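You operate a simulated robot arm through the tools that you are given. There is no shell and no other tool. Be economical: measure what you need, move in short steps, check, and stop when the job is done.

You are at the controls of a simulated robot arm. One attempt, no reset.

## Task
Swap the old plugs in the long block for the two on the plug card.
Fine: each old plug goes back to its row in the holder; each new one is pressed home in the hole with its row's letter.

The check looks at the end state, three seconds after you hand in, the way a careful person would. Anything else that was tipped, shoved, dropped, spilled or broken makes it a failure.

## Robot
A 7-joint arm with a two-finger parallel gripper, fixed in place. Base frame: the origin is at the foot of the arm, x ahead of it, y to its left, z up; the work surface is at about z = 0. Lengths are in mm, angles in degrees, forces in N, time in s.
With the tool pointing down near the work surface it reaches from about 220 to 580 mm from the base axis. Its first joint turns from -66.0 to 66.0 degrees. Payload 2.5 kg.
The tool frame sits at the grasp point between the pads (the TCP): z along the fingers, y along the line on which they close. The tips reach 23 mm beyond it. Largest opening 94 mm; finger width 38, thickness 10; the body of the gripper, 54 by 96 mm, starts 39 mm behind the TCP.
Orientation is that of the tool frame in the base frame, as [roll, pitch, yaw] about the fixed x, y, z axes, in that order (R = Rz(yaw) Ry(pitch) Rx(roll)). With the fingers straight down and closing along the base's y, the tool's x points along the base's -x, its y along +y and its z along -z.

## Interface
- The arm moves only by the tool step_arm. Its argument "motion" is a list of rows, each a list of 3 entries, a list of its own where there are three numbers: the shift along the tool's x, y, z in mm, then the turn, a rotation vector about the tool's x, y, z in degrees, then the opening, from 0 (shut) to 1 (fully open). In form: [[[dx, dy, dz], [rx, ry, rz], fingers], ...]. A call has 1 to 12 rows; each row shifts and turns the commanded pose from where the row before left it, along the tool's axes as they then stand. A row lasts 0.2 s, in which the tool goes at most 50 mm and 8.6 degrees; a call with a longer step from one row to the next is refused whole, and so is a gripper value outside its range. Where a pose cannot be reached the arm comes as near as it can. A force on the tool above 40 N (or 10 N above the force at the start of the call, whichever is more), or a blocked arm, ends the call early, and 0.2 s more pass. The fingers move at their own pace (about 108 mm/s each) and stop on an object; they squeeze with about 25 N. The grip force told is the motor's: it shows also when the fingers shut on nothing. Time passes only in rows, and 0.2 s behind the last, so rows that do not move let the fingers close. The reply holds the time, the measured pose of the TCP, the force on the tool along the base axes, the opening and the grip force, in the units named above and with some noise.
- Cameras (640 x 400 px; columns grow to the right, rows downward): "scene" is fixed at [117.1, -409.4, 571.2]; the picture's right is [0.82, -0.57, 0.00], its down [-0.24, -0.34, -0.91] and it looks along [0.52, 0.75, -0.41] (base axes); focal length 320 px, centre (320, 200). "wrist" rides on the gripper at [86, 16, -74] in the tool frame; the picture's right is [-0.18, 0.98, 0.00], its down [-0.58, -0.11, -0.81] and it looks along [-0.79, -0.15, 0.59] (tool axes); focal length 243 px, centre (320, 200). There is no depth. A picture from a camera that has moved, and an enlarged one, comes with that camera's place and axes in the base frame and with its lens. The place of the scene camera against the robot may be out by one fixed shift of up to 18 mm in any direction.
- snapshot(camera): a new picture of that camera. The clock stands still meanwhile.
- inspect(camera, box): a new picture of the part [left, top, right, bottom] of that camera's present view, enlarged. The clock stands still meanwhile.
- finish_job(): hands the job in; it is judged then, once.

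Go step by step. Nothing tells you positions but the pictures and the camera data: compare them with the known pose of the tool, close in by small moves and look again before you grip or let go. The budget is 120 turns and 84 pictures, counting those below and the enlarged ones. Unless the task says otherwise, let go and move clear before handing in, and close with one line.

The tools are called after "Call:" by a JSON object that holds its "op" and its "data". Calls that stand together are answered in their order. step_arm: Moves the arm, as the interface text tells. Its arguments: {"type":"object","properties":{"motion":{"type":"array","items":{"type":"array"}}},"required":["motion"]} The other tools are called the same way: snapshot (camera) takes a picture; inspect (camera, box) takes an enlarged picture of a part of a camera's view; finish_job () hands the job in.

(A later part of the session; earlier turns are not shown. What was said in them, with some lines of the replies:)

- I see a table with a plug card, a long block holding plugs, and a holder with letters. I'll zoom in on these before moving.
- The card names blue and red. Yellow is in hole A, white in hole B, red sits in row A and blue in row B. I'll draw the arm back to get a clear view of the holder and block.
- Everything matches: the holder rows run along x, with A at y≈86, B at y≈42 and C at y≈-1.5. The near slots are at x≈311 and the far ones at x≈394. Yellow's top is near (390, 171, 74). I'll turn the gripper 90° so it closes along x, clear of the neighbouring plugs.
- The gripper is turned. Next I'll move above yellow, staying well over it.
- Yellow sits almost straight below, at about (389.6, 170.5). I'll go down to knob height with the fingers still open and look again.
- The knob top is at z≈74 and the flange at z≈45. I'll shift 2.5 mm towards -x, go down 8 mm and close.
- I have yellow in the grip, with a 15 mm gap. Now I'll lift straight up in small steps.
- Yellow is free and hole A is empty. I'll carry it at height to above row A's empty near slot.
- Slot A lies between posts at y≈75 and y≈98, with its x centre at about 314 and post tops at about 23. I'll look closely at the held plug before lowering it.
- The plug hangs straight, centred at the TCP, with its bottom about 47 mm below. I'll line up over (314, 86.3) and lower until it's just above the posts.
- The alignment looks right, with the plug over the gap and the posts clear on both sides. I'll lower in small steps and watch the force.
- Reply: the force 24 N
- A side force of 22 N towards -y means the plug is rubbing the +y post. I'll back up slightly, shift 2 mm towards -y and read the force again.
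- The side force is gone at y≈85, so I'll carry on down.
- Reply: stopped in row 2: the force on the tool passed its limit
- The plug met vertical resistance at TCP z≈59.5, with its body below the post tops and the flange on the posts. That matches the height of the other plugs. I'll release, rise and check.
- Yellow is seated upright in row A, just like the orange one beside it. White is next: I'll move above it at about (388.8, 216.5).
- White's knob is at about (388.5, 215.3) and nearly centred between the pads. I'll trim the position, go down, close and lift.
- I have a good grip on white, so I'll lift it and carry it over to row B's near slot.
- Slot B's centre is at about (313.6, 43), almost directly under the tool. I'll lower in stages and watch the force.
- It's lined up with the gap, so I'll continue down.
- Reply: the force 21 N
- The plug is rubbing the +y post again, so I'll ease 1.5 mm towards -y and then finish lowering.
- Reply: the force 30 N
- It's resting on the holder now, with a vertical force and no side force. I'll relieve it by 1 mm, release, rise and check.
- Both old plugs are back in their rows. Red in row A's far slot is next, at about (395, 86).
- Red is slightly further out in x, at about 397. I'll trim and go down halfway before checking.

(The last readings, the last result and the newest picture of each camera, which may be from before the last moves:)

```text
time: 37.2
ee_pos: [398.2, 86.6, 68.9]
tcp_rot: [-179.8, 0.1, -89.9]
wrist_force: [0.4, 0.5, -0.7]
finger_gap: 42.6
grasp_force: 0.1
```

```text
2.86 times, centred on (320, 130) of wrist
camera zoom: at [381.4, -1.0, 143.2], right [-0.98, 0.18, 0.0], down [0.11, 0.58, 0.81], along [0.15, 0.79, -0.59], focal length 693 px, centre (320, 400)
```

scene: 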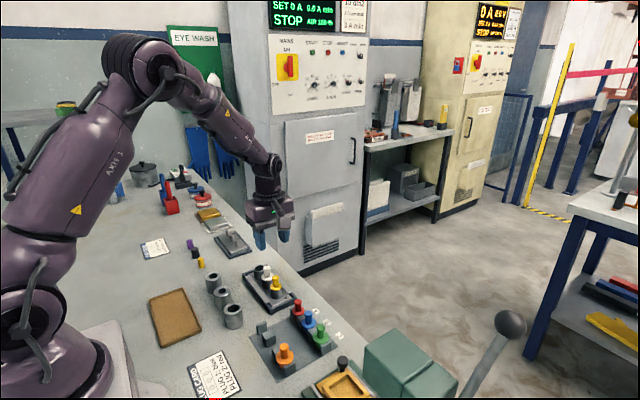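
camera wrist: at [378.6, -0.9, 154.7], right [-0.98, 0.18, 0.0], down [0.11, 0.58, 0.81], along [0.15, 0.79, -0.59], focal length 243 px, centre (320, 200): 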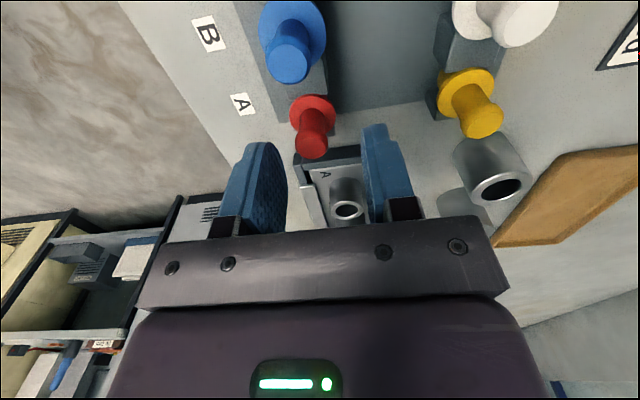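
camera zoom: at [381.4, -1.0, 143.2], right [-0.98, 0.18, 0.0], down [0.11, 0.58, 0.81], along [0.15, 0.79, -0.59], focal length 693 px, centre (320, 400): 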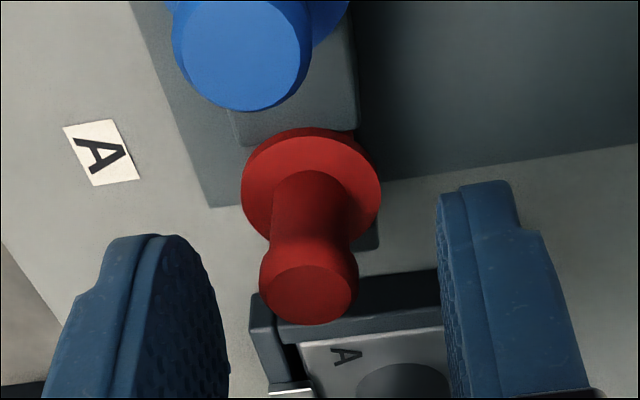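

The knob is at about (399, 84.5). I'll trim and go down to gripping height, then close.

Call:
{"op": "step_arm", "data": {"motion": [[[1, -1, 5], [0, 0, 0], 0.45], [[0, 0, 5], [0, 0, 0], 0.45], [[0, 0, 0], [0, 0, 0], 0.45], [[0, 0, 0], [0, 0, 0], 0.2], [[0, 0, 0], [0, 0, 0], 0.0], [[0, 0, 0], [0, 0, 0], 0.0], [[0, 0, 0], [0, 0, 0], 0.0]]}}

Call:
{"op": "inspect", "data": {"camera": "wrist", "box": [230, 60, 410, 200]}}

```text
time: 38.8
ee_pos: [399.8, 84.5, 58.6]
tcp_rot: [-179.8, 0.0, -90.0]
wrist_force: [0.6, -0.5, 1.1]
finger_gap: 15.0
grasp_force: 24.6
```

```text
2.86 times, centred on (320, 130) of wrist
camera zoom: at [382.3, -1.8, 134.5], right [-0.98, 0.18, 0.0], down [0.11, 0.58, 0.81], along [0.15, 0.79, -0.59], focal length 693 px, centre (320, 400)
```

zoom: 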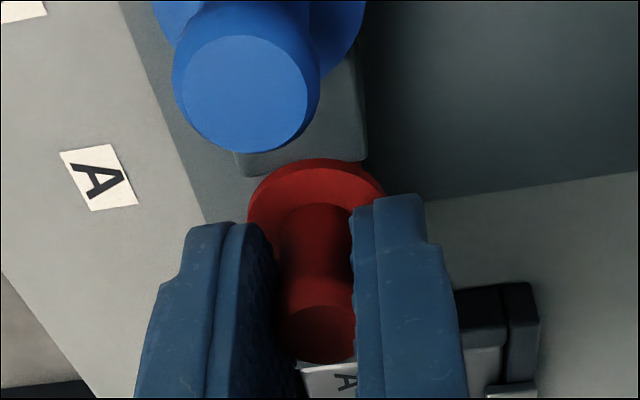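

Red is gripped with no side load. I'll lift it and carry it to above hole A.

Call:
{"op": "step_arm", "data": {"motion": [[[0, 0, -3], [0, 0, 0], 0], [[0, 0, -7], [0, 0, 0], 0], [[0, 0, -20], [0, 0, 0], 0], [[0, 0, -25], [0, 0, 0], 0], [[0, 0, -25], [0, 0, 0], 0], [[-21.4, 2.5, -5], [0, 0, 0], 0], [[-21.4, 2.5, 0], [0, 0, 0], 0], [[-21.4, 2.5, 0], [0, 0, 0], 0], [[-21.4, 2.5, 0], [0, 0, 0], 0], [[0, 0, 0], [0, 0, 0], 0], [[0, 0, 0], [0, 0, 0], 0]]}}

Call:
{"op": "inspect", "data": {"camera": "wrist", "box": [230, 40, 410, 180]}}

Call:
{"op": "inspect", "data": {"camera": "scene", "box": [230, 225, 330, 305]}}

```text
time: 41.2
ee_pos: [389.2, 170.5, 143.4]
tcp_rot: [-179.9, 0.0, -89.9]
wrist_force: [0.6, 0.9, -0.3]
finger_gap: 15.0
grasp_force: 24.7
```

```text
2.86 times, centred on (320, 110) of wrist
camera zoom: at [371.6, 83.4, 218.3], right [-0.98, 0.18, 0.0], down [0.11, 0.58, 0.81], along [0.15, 0.79, -0.59], focal length 693 px, centre (320, 457)
```

zoom: 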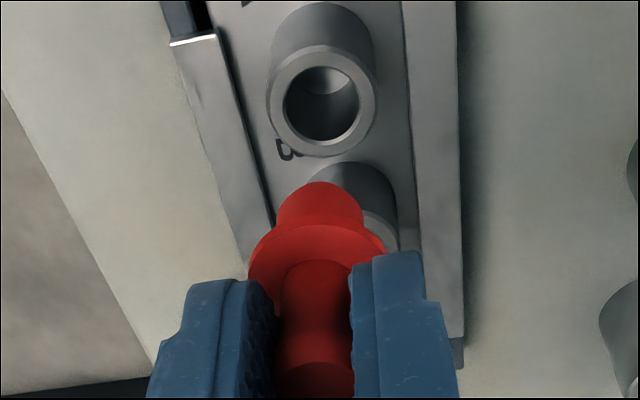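

```text
5.00 times, centred on (280, 265) of scene
camera zoom: at [117.1, -409.4, 571.2], right [0.82, -0.57, 0.0], down [-0.24, -0.34, -0.91], along [0.52, 0.75, -0.41], focal length 1600 px, centre (520, -125)
```

zoom: 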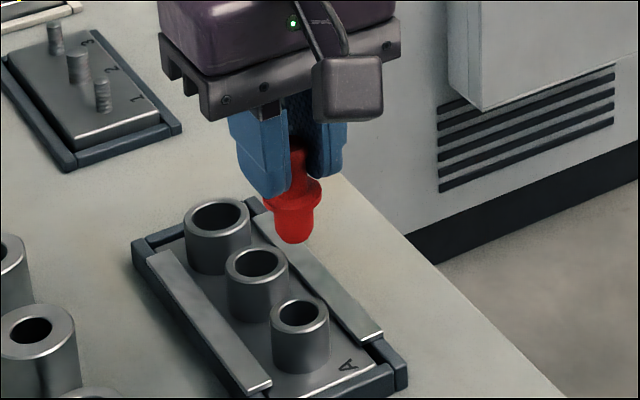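

Hole A's centre agrees with where I took yellow out, at about (389.4, 169.8). I'll lower until the red plug's tip is just over the rim and compare in both views.

Call:
{"op": "step_arm", "data": {"motion": [[[0.6, 0, 20], [0, 0, 0], 0], [[0, 0, 20], [0, 0, 0], 0], [[0, 0, 6], [0, 0, 0], 0], [[0, 0, 0], [0, 0, 0], 0], [[0, 0, 0], [0, 0, 0], 0]]}}

Call:
{"op": "inspect", "data": {"camera": "wrist", "box": [250, 60, 390, 170]}}

Call:
{"op": "inspect", "data": {"camera": "scene", "box": [250, 250, 310, 305]}}

```text
time: 42.4
ee_pos: [389.1, 169.2, 97.1]
tcp_rot: [-179.8, 0.0, -90.0]
wrist_force: [0.4, -0.3, 0.6]
finger_gap: 14.9
grasp_force: 24.6
```

```text
3.64 times, centred on (320, 115) of wrist
camera zoom: at [372.4, 82.5, 172.7], right [-0.98, 0.18, 0.0], down [0.11, 0.58, 0.81], along [0.15, 0.79, -0.59], focal length 882 px, centre (320, 509)
```

zoom: 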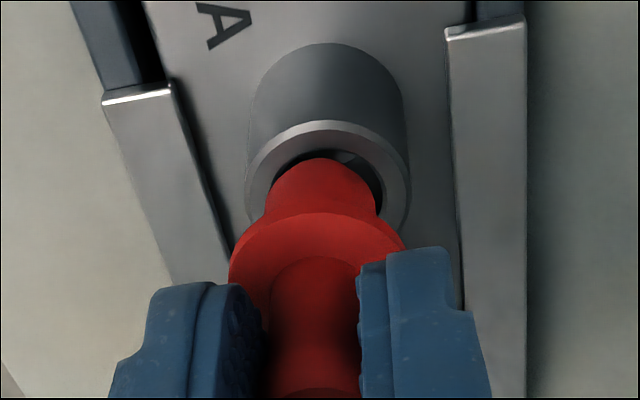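

```text
7.27 times, centred on (280, 278) of scene
camera zoom: at [117.1, -409.4, 571.2], right [0.82, -0.57, 0.0], down [-0.24, -0.34, -0.91], along [0.52, 0.75, -0.41], focal length 2327 px, centre (611, -364)
```

zoom: 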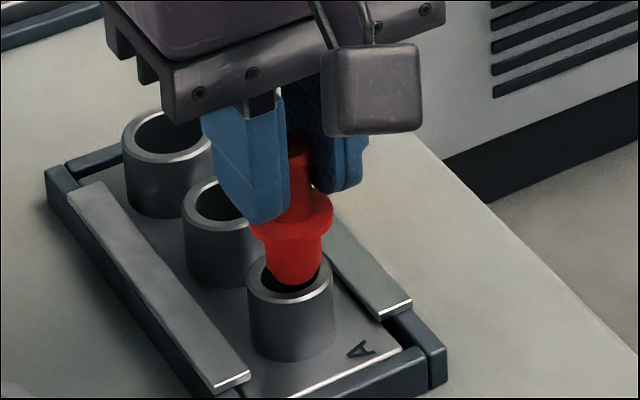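

The plug is within about 1 mm of the hole axis. I'll nudge it 1 mm towards -x and 0.8 mm towards +y, then lower gently.

Call:
{"op": "step_arm", "data": {"motion": [[[-0.8, 1.0, 2], [0, 0, 0], 0], [[0, 0, 3], [0, 0, 0], 0], [[0, 0, 3], [0, 0, 0], 0], [[0, 0, 0], [0, 0, 0], 0]]}}

Call:
{"op": "inspect", "data": {"camera": "wrist", "box": [250, 60, 390, 170]}}

Call:
{"op": "inspect", "data": {"camera": "scene", "box": [250, 250, 310, 305]}}

```text
time: 43.4
ee_pos: [387.3, 171.0, 91.2]
tcp_rot: [-179.7, 0.1, -89.9]
wrist_force: [1.9, 3.9, 4.7]
finger_gap: 14.9
grasp_force: 25.0
```

```text
3.64 times, centred on (320, 115) of wrist
camera zoom: at [371.1, 84.6, 165.7], right [-0.98, 0.18, 0.0], down [0.1, 0.58, 0.81], along [0.15, 0.79, -0.59], focal length 882 px, centre (320, 509)
```

zoom: 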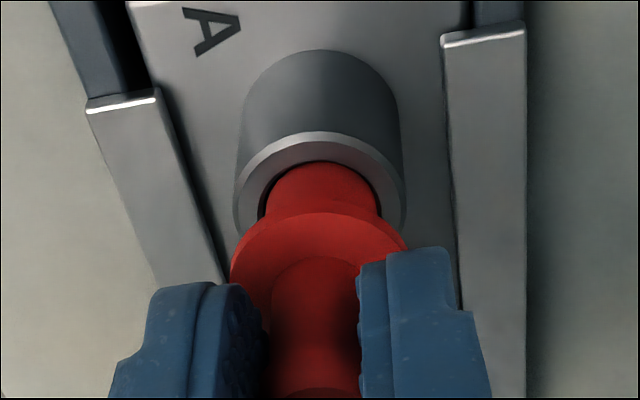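

```text
7.27 times, centred on (280, 278) of scene
camera zoom: at [117.1, -409.4, 571.2], right [0.82, -0.57, 0.0], down [-0.24, -0.34, -0.91], along [0.52, 0.75, -0.41], focal length 2327 px, centre (611, -364)
```

zoom: 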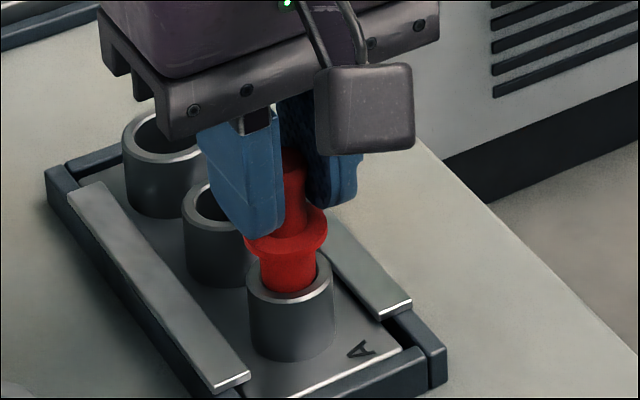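

The red tip has entered the hole with only small forces. I'll trim 0.5 mm back towards +x and keep lowering.

Call:
{"op": "step_arm", "data": {"motion": [[[0.2, -0.5, 2], [0, 0, 0], 0], [[0, 0, 3], [0, 0, 0], 0], [[0, 0, 3], [0, 0, 0], 0], [[0, 0, 0], [0, 0, 0], 0]]}}

Call:
{"op": "step_arm", "data": {"motion": [[[0, 0, 2], [0, 0, 0], 0], [[0, 0, 2], [0, 0, 0], 0], [[0, 0, 2], [0, 0, 0], 0], [[0, 0, 0], [0, 0, 0], 0]]}}

```text
time: 44.4
ee_pos: [387.7, 171.1, 83.0]
tcp_rot: [-179.8, 0.0, -90.0]
wrist_force: [5.4, 8.3, 3.4]
finger_gap: 15.0
grasp_force: 24.7
```

```text
time: 45.4
ee_pos: [386.4, 169.7, 74.5]
tcp_rot: [-179.8, 0.0, -89.9]
wrist_force: [6.2, 7.3, 5.8]
finger_gap: 15.8
grasp_force: 25.3
```

Going in well. The walls push towards +x and +y, so I'll follow them by 0.7 mm and look.

Call:
{"op": "step_arm", "data": {"motion": [[[-0.6, -0.8, 1], [0, 0, 0], 0], [[0, 0, 0], [0, 0, 0], 0]]}}

Call:
{"op": "inspect", "data": {"camera": "wrist", "box": [250, 60, 390, 170]}}

Call:
{"op": "inspect", "data": {"camera": "scene", "box": [250, 250, 310, 305]}}

```text
time: 46.0
ee_pos: [386.3, 171.1, 73.7]
tcp_rot: [-179.9, -0.1, -90.0]
wrist_force: [2.4, 4.9, 5.8]
finger_gap: 15.6
grasp_force: 24.9
```

```text
3.64 times, centred on (320, 115) of wrist
camera zoom: at [370.4, 84.2, 148.9], right [-0.98, 0.18, 0.0], down [0.11, 0.58, 0.81], along [0.15, 0.79, -0.59], focal length 882 px, centre (320, 509)
```

zoom: 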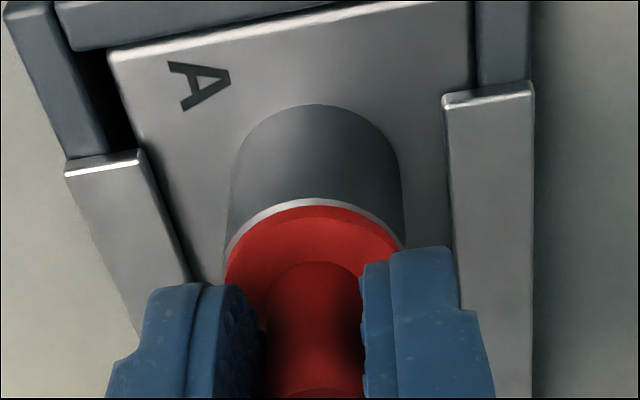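

```text
7.27 times, centred on (280, 278) of scene
camera zoom: at [117.1, -409.4, 571.2], right [0.82, -0.57, 0.0], down [-0.24, -0.34, -0.91], along [0.52, 0.75, -0.41], focal length 2327 px, centre (611, -364)
```

zoom: 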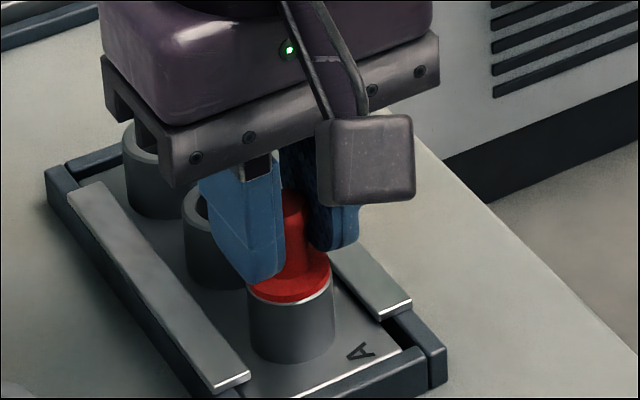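

The flange is nearly on the rim. I'll press down in 1 mm steps until it's firmly home.

Call:
{"op": "step_arm", "data": {"motion": [[[0, -0.4, 1], [0, 0, 0], 0], [[0, 0, 1], [0, 0, 0], 0], [[0, 0, 0], [0, 0, 0], 0]]}}

Call:
{"op": "step_arm", "data": {"motion": [[[0, 0, 1], [0, 0, 0], 0], [[0, 0, 1], [0, 0, 0], 0], [[0, 0, 0], [0, 0, 0], 0]]}}

Call:
{"op": "inspect", "data": {"camera": "wrist", "box": [250, 60, 390, 170]}}

```text
time: 46.8
ee_pos: [387.1, 170.9, 73.4]
tcp_rot: [-179.9, -0.1, -90.0]
wrist_force: [-4.8, -4.0, 26.5]
finger_gap: 15.1
grasp_force: 25.7
```

```text
time: 47.3
ee_pos: [388.3, 170.9, 73.9]
tcp_rot: [-179.8, -0.2, -90.0]
wrist_force: [-2.8, -0.9, 6.6]
finger_gap: 15.2
grasp_force: 24.4
stopped in row 2: the force on the tool passed its limit (the readings are from after the stop); the commanded pose is now the measured one
```

```text
3.64 times, centred on (320, 115) of wrist
camera zoom: at [371.3, 84.8, 148.2], right [-0.98, 0.18, 0.0], down [0.11, 0.58, 0.81], along [0.15, 0.79, -0.59], focal length 882 px, centre (320, 509)
```

zoom: 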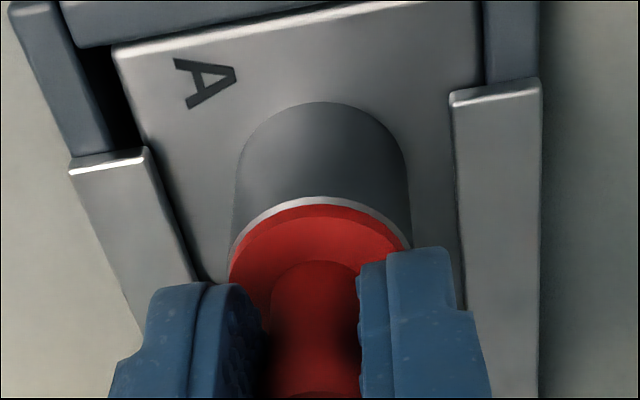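

Red met hard resistance above 36 N with its flange flat on the rim. I'll release, rise and check.

Call:
{"op": "step_arm", "data": {"motion": [[[0, 0, 0], [0, 0, 0], 0.25], [[0, 0, 0], [0, 0, 0], 0.4], [[0, 0, 0], [0, 0, 0], 0.45], [[0, 0, -5], [0, 0, 0], 0.45], [[0, 0, -15], [0, 0, 0], 0.45], [[0, 0, -25], [0, 0, 0], 0.45], [[0, 0, -25], [0, 0, 0], 0.45], [[0, 0, 0], [0, 0, 0], 0.45]]}}

Call:
{"op": "inspect", "data": {"camera": "wrist", "box": [230, 20, 410, 160]}}

Call:
{"op": "inspect", "data": {"camera": "scene", "box": [235, 255, 315, 320]}}

```text
time: 49.1
ee_pos: [389.2, 172.3, 141.6]
tcp_rot: [-179.9, -0.1, -90.0]
wrist_force: [0.1, 0.4, -0.1]
finger_gap: 42.5
grasp_force: 0.2
```

```text
2.86 times, centred on (320, 90) of wrist
camera zoom: at [371.5, 85.3, 216.6], right [-0.98, 0.18, 0.0], down [0.11, 0.58, 0.81], along [0.15, 0.79, -0.59], focal length 693 px, centre (320, 514)
```

zoom: 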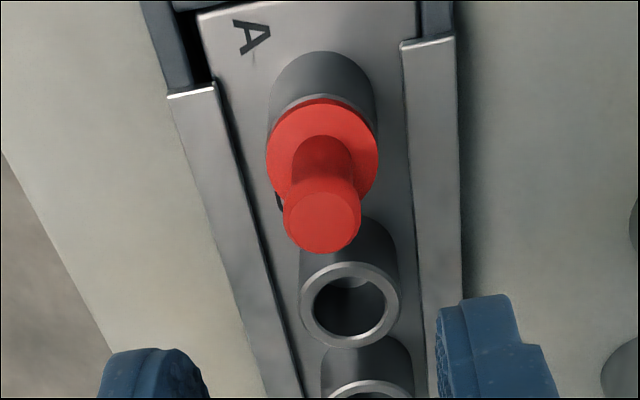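

```text
6.15 times, centred on (275, 288) of scene
camera zoom: at [117.1, -409.4, 571.2], right [0.82, -0.57, 0.0], down [-0.24, -0.34, -0.91], along [0.52, 0.75, -0.41], focal length 1969 px, centre (597, -338)
```

zoom: 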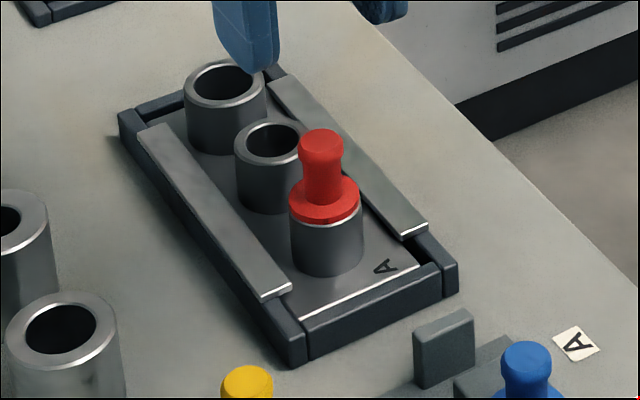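

Red is flush in hole A, and the flange height matches yellow's before. Blue is next, at about (398, 41.5).

Call:
{"op": "step_arm", "data": {"motion": [[[32.5, -2.2, 0], [0, 0, 0], 0.45], [[32.5, -2.2, 0], [0, 0, 0], 0.45], [[32.5, -2.2, 0], [0, 0, 0], 0.45], [[32.5, -2.2, 0], [0, 0, 0], 0.45], [[0, 0, 25], [0, 0, 0], 0.45], [[0, 0, 25], [0, 0, 0], 0.45], [[0, 0, 18], [0, 0, 0], 0.45], [[0, 0, 0], [0, 0, 0], 0.45], [[0, 0, 0], [0, 0, 0], 0.45]]}}

Call:
{"op": "inspect", "data": {"camera": "wrist", "box": [230, 60, 410, 200]}}

```text
time: 51.1
ee_pos: [397.4, 42.6, 73.6]
tcp_rot: [-179.8, 0.0, -90.1]
wrist_force: [-1.4, 0.2, -0.2]
finger_gap: 42.2
grasp_force: 0.1
```

```text
2.86 times, centred on (320, 130) of wrist
camera zoom: at [379.8, -44.8, 149.7], right [-0.98, 0.18, 0.0], down [0.11, 0.58, 0.81], along [0.15, 0.79, -0.59], focal length 693 px, centre (320, 400)
```

zoom: 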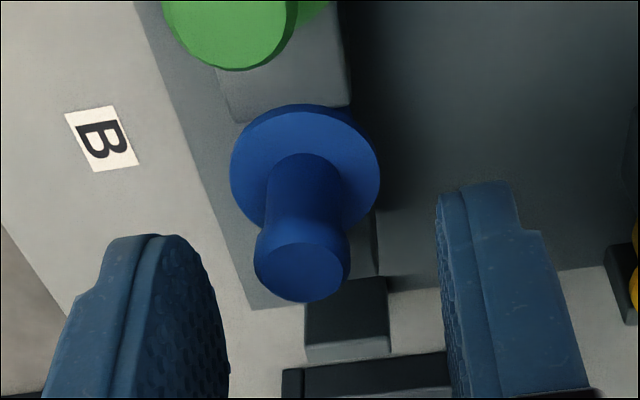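

Blue's knob is about 2 mm further out in x. I'll trim, go down to grip height and close.

Call:
{"op": "step_arm", "data": {"motion": [[[0.7, -2, 5], [0, 0, 0], 0.45], [[0, 0, 5], [0, 0, 0], 0.45], [[0, 0, 5], [0, 0, 0], 0.45], [[0, 0, 0], [0, 0, 0], 0.45], [[0, 0, 0], [0, 0, 0], 0.2], [[0, 0, 0], [0, 0, 0], 0.0], [[0, 0, 0], [0, 0, 0], 0.0], [[0, 0, 0], [0, 0, 0], 0.0]]}}

Call:
{"op": "inspect", "data": {"camera": "wrist", "box": [230, 60, 410, 200]}}

```text
time: 52.9
ee_pos: [399.1, 40.2, 61.2]
tcp_rot: [-179.8, -0.1, -90.0]
wrist_force: [0.0, 0.1, 0.7]
finger_gap: 16.1
grasp_force: 25.1
```

```text
2.86 times, centred on (320, 130) of wrist
camera zoom: at [382.7, -46.4, 135.0], right [-0.98, 0.18, 0.0], down [0.11, 0.58, 0.81], along [0.15, 0.79, -0.59], focal length 693 px, centre (320, 400)
```

zoom: 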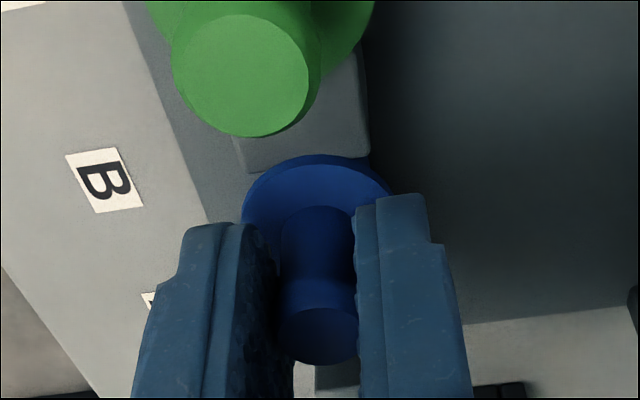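

Blue is gripped, so I'll lift it and carry it to above hole B.

Call:
{"op": "step_arm", "data": {"motion": [[[0, 0, -3], [0, 0, 0], 0], [[0, 0, -7], [0, 0, 0], 0], [[0, 0, -20], [0, 0, 0], 0], [[0, 0, -25], [0, 0, 0], 0], [[0, 0, -30], [0, 0, 0], 0], [[-35, 2.4, 0], [0, 0, 0], 0], [[-35, 2.4, 0], [0, 0, 0], 0], [[-35, 2.4, 0], [0, 0, 0], 0], [[-35, 2.4, 0], [0, 0, 0], 0], [[-35, 2.4, 0], [0, 0, 0], 0], [[0, 0, 0], [0, 0, 0], 0], [[0, 0, 0], [0, 0, 0], 0]]}}

Call:
{"op": "inspect", "data": {"camera": "wrist", "box": [230, 40, 410, 180]}}

Call:
{"op": "inspect", "data": {"camera": "scene", "box": [235, 225, 315, 300]}}

```text
time: 55.5
ee_pos: [389.1, 217.3, 142.7]
tcp_rot: [-179.8, -0.1, -90.0]
wrist_force: [0.3, 0.3, -0.1]
finger_gap: 15.7
grasp_force: 24.8
```

```text
2.86 times, centred on (320, 110) of wrist
camera zoom: at [372.6, 130.6, 218.1], right [-0.98, 0.18, 0.0], down [0.11, 0.58, 0.81], along [0.15, 0.79, -0.59], focal length 693 px, centre (320, 457)
```

zoom: 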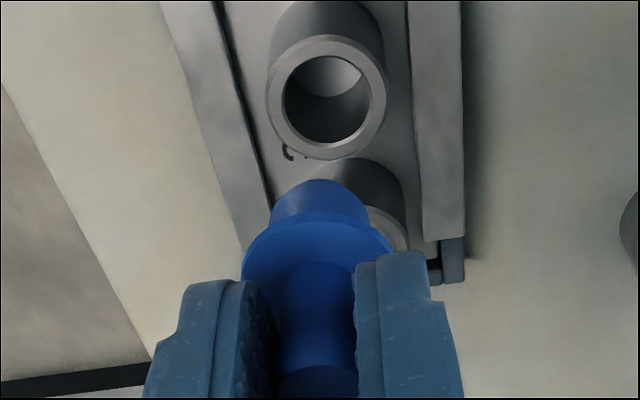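

```text
5.33 times, centred on (275, 262) of scene
camera zoom: at [117.1, -409.4, 571.2], right [0.82, -0.57, 0.0], down [-0.24, -0.34, -0.91], along [0.52, 0.75, -0.41], focal length 1707 px, centre (560, -133)
```

zoom: 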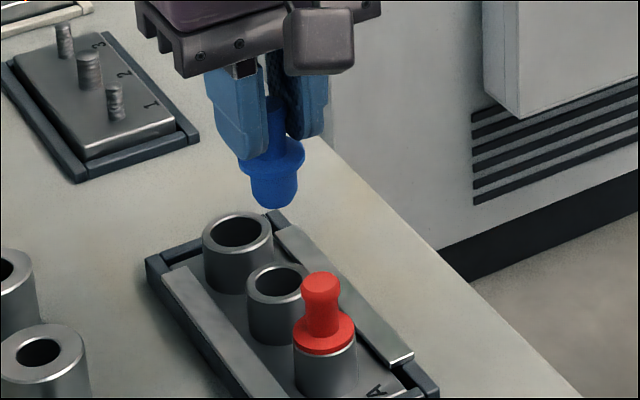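

Hole B is about 1.4 mm towards -x from the tool. I'll trim and lower to just above the rim, then compare.

Call:
{"op": "step_arm", "data": {"motion": [[[0, 1.4, 20], [0, 0, 0], 0], [[0, 0, 20], [0, 0, 0], 0], [[0, 0, 5], [0, 0, 0], 0], [[0, 0, 0], [0, 0, 0], 0], [[0, 0, 0], [0, 0, 0], 0]]}}

Call:
{"op": "inspect", "data": {"camera": "wrist", "box": [250, 60, 390, 170]}}

Call:
{"op": "inspect", "data": {"camera": "scene", "box": [250, 245, 310, 300]}}

```text
time: 56.7
ee_pos: [386.9, 217.8, 99.7]
tcp_rot: [-179.8, -0.1, -90.0]
wrist_force: [-0.5, 0.9, 0.2]
finger_gap: 16.2
grasp_force: 24.6
```

```text
3.64 times, centred on (320, 115) of wrist
camera zoom: at [370.0, 131.1, 173.8], right [-0.98, 0.18, 0.0], down [0.11, 0.58, 0.81], along [0.15, 0.79, -0.59], focal length 882 px, centre (320, 509)
```

zoom: 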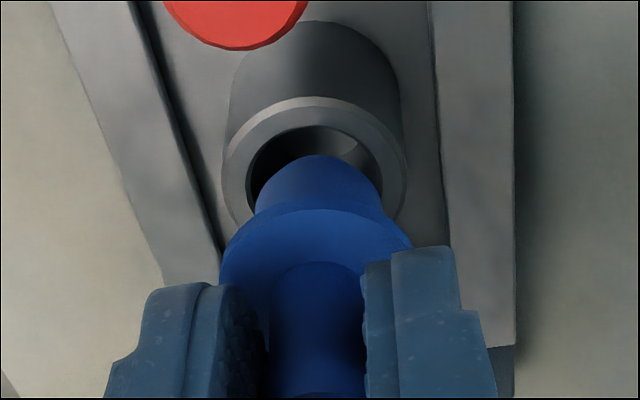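

```text
7.27 times, centred on (280, 272) of scene
camera zoom: at [117.1, -409.4, 571.2], right [0.82, -0.57, 0.0], down [-0.24, -0.34, -0.91], along [0.52, 0.75, -0.41], focal length 2327 px, centre (611, -327)
```

zoom: 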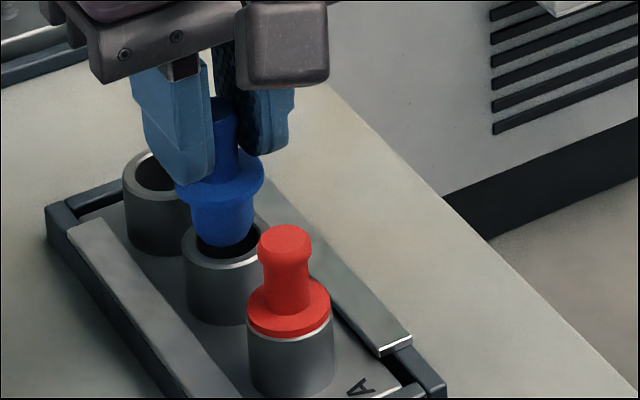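

The plug should move 0.7 mm towards +x, and both views agree on that. I'll trim and lower into the hole.

Call:
{"op": "step_arm", "data": {"motion": [[[0, -0.7, 2], [0, 0, 0], 0], [[0, 0, 3], [0, 0, 0], 0], [[0, 0, 3], [0, 0, 0], 0], [[0, 0, 0], [0, 0, 0], 0]]}}

Call:
{"op": "inspect", "data": {"camera": "wrist", "box": [250, 60, 390, 170]}}

Call:
{"op": "inspect", "data": {"camera": "scene", "box": [250, 245, 310, 300]}}

```text
time: 57.7
ee_pos: [387.5, 216.8, 90.9]
tcp_rot: [-179.7, -0.1, -90.0]
wrist_force: [0.1, 0.5, -0.1]
finger_gap: 16.3
grasp_force: 25.0
```

```text
3.64 times, centred on (320, 115) of wrist
camera zoom: at [370.8, 130.4, 166.1], right [-0.98, 0.18, 0.0], down [0.11, 0.58, 0.81], along [0.15, 0.79, -0.59], focal length 882 px, centre (320, 509)
```

zoom: 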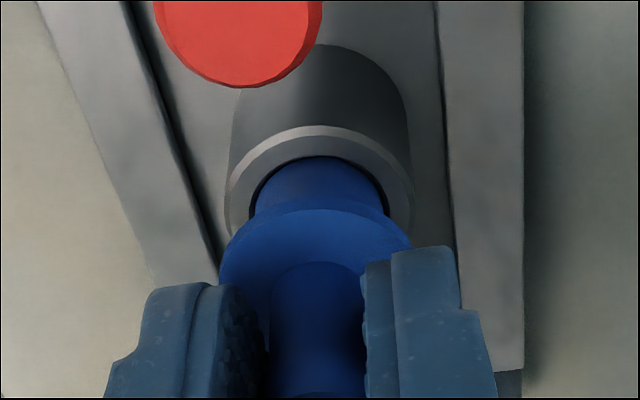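

```text
7.27 times, centred on (280, 272) of scene
camera zoom: at [117.1, -409.4, 571.2], right [0.82, -0.57, 0.0], down [-0.24, -0.34, -0.91], along [0.52, 0.75, -0.41], focal length 2327 px, centre (611, -327)
```

zoom: 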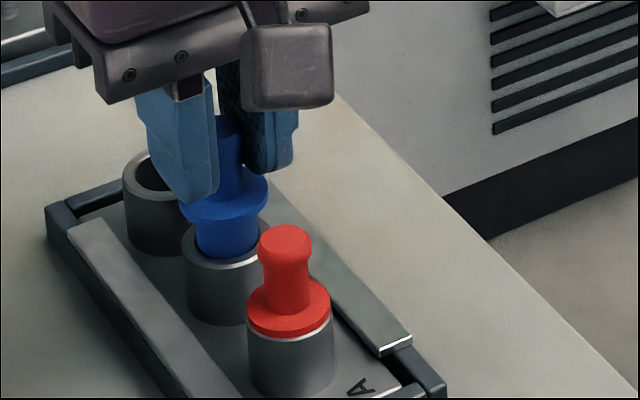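

It entered centred with no contact force, so I'll continue down.

Call:
{"op": "step_arm", "data": {"motion": [[[0, 0, 3], [0, 0, 0], 0], [[0, 0, 3], [0, 0, 0], 0], [[0, 0, 3], [0, 0, 0], 0], [[0, 0, 0], [0, 0, 0], 0]]}}

Call:
{"op": "step_arm", "data": {"motion": [[[0, 0, 2], [0, 0, 0], 0], [[0, 0, 2], [0, 0, 0], 0], [[0, 0, 0], [0, 0, 0], 0]]}}

Call:
{"op": "inspect", "data": {"camera": "wrist", "box": [250, 60, 390, 170]}}

```text
time: 58.7
ee_pos: [386.9, 217.3, 83.1]
tcp_rot: [-179.6, 0.0, -90.0]
wrist_force: [2.4, 6.6, 3.7]
finger_gap: 16.0
grasp_force: 24.9
```

```text
time: 59.5
ee_pos: [387.3, 216.1, 79.3]
tcp_rot: [-179.7, -0.1, -90.0]
wrist_force: [4.9, 10.5, 5.5]
finger_gap: 16.5
grasp_force: 24.2
```

```text
3.64 times, centred on (320, 115) of wrist
camera zoom: at [370.0, 129.9, 153.8], right [-0.98, 0.18, -0.01], down [0.1, 0.58, 0.81], along [0.15, 0.79, -0.59], focal length 882 px, centre (320, 509)
```

zoom: 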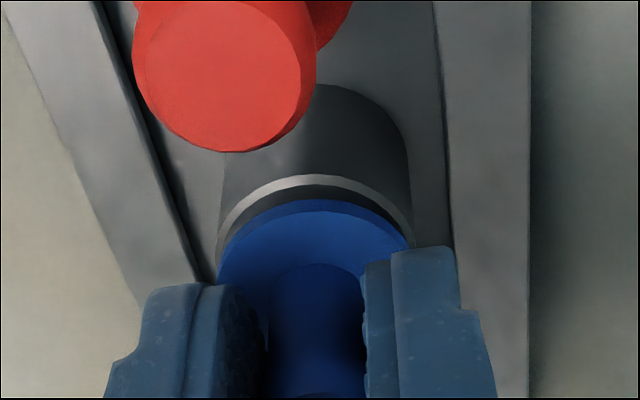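

The walls push towards +y, with a little +x. I'll follow them by 0.8 mm and 0.4 mm and press down.

Call:
{"op": "step_arm", "data": {"motion": [[[-0.8, -0.4, 1], [0, 0, 0], 0], [[0, 0, 2], [0, 0, 0], 0], [[0, 0, 1], [0, 0, 0], 0], [[0, 0, 0], [0, 0, 0], 0]]}}

Call:
{"op": "step_arm", "data": {"motion": [[[0, 0, 1], [0, 0, 0], 0], [[0, 0, 1], [0, 0, 0], 0], [[0, 0, 1], [0, 0, 0], 0], [[0, 0, 0], [0, 0, 0], 0]]}}

Call:
{"op": "inspect", "data": {"camera": "wrist", "box": [250, 60, 390, 170]}}

```text
time: 60.5
ee_pos: [386.9, 215.5, 75.1]
tcp_rot: [-179.7, 0.0, -90.1]
wrist_force: [3.9, 10.3, 7.6]
finger_gap: 15.9
grasp_force: 25.4
```

```text
time: 61.5
ee_pos: [387.5, 217.0, 72.7]
tcp_rot: [-179.7, -0.1, -90.2]
wrist_force: [-2.1, 6.6, 34.3]
finger_gap: 15.2
grasp_force: 24.6
```

```text
3.64 times, centred on (320, 115) of wrist
camera zoom: at [370.8, 129.8, 148.0], right [-0.98, 0.18, -0.01], down [0.1, 0.58, 0.81], along [0.15, 0.79, -0.59], focal length 882 px, centre (320, 509)
```

zoom: 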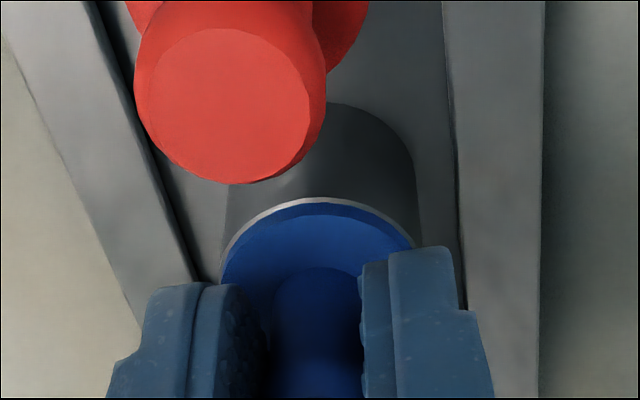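

Blue is home, with the flange on the rim at 34 N. I'll ease off, release, rise well clear and check everything.

Call:
{"op": "step_arm", "data": {"motion": [[[0, 0, -0.8], [0, 0, 0], 0], [[0, 0, 0], [0, 0, 0], 0.25], [[0, 0, 0], [0, 0, 0], 0.4], [[0, 0, 0], [0, 0, 0], 0.45], [[0, 0, -5], [0, 0, 0], 0.45], [[0, 0, -15], [0, 0, 0], 0.45], [[0, 0, -25], [0, 0, 0], 0.45], [[0, 0, -35], [0, 0, 0], 0.45], [[30, 0, -40], [0, 0, 0], 0.45], [[0, 0, -20], [0, 0, 0], 0.45], [[0, 0, 0], [0, 0, 0], 0.45]]}}

Call:
{"op": "snapshot", "data": {"camera": "wrist"}}

Call:
{"op": "inspect", "data": {"camera": "scene", "box": [235, 255, 315, 320]}}

Call:
{"op": "inspect", "data": {"camera": "scene", "box": [180, 220, 380, 400]}}

```text
time: 63.9
ee_pos: [387.3, 187.8, 216.3]
tcp_rot: [-179.9, -0.1, -90.0]
wrist_force: [0.1, -0.6, 1.4]
finger_gap: 42.3
grasp_force: 0.1
```

```text
20 pictures are left
camera wrist: at [369.6, 99.9, 291.4], right [-0.98, 0.18, 0.0], down [0.11, 0.58, 0.81], along [0.15, 0.79, -0.59], focal length 243 px, centre (320, 200)
```

wrist: 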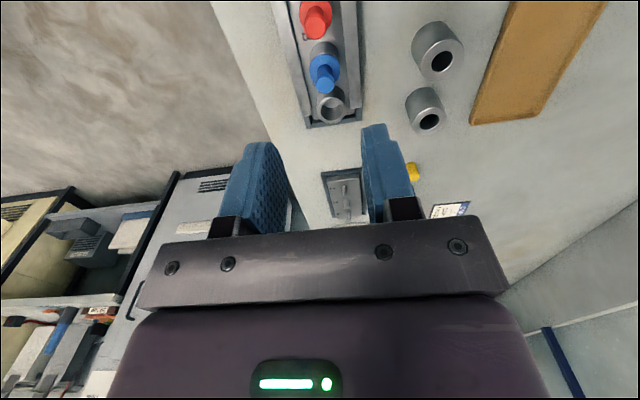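

```text
6.15 times, centred on (275, 288) of scene
camera zoom: at [117.1, -409.4, 571.2], right [0.82, -0.57, 0.0], down [-0.24, -0.34, -0.91], along [0.52, 0.75, -0.41], focal length 1969 px, centre (597, -338)
```

zoom: 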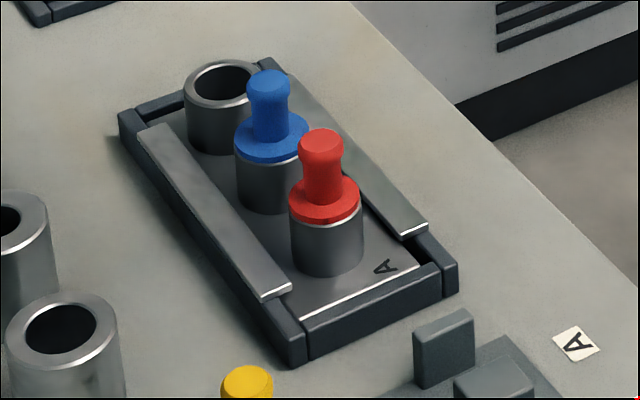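

```text
2.22 times, centred on (280, 310) of scene
camera zoom: at [117.1, -409.4, 571.2], right [0.82, -0.57, 0.0], down [-0.24, -0.34, -0.91], along [0.52, 0.75, -0.41], focal length 711 px, centre (409, -44)
```

zoom: 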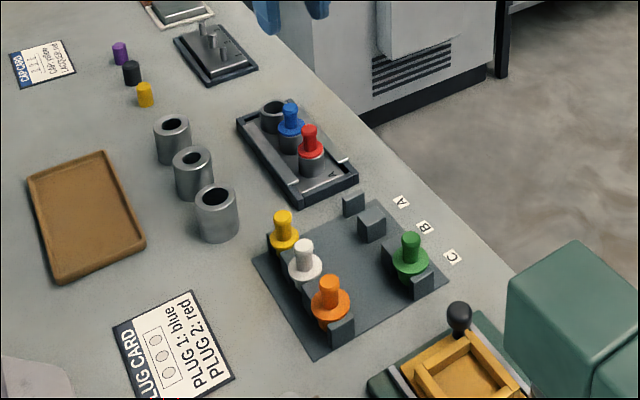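

Red is seated in A and blue in B, yellow and white are upright in their holder rows, and nothing else appears disturbed. The arm is clear, so I'm handing in.

Call:
{"op": "finish_job", "data": {}}

```text
The job is handed in.
```

The swap is done and handed in: red is pressed home in hole A and blue in hole B, and the old yellow and white plugs are back in holder rows A and B. The block slid about 1–2 mm within its tray when I pressed red in.
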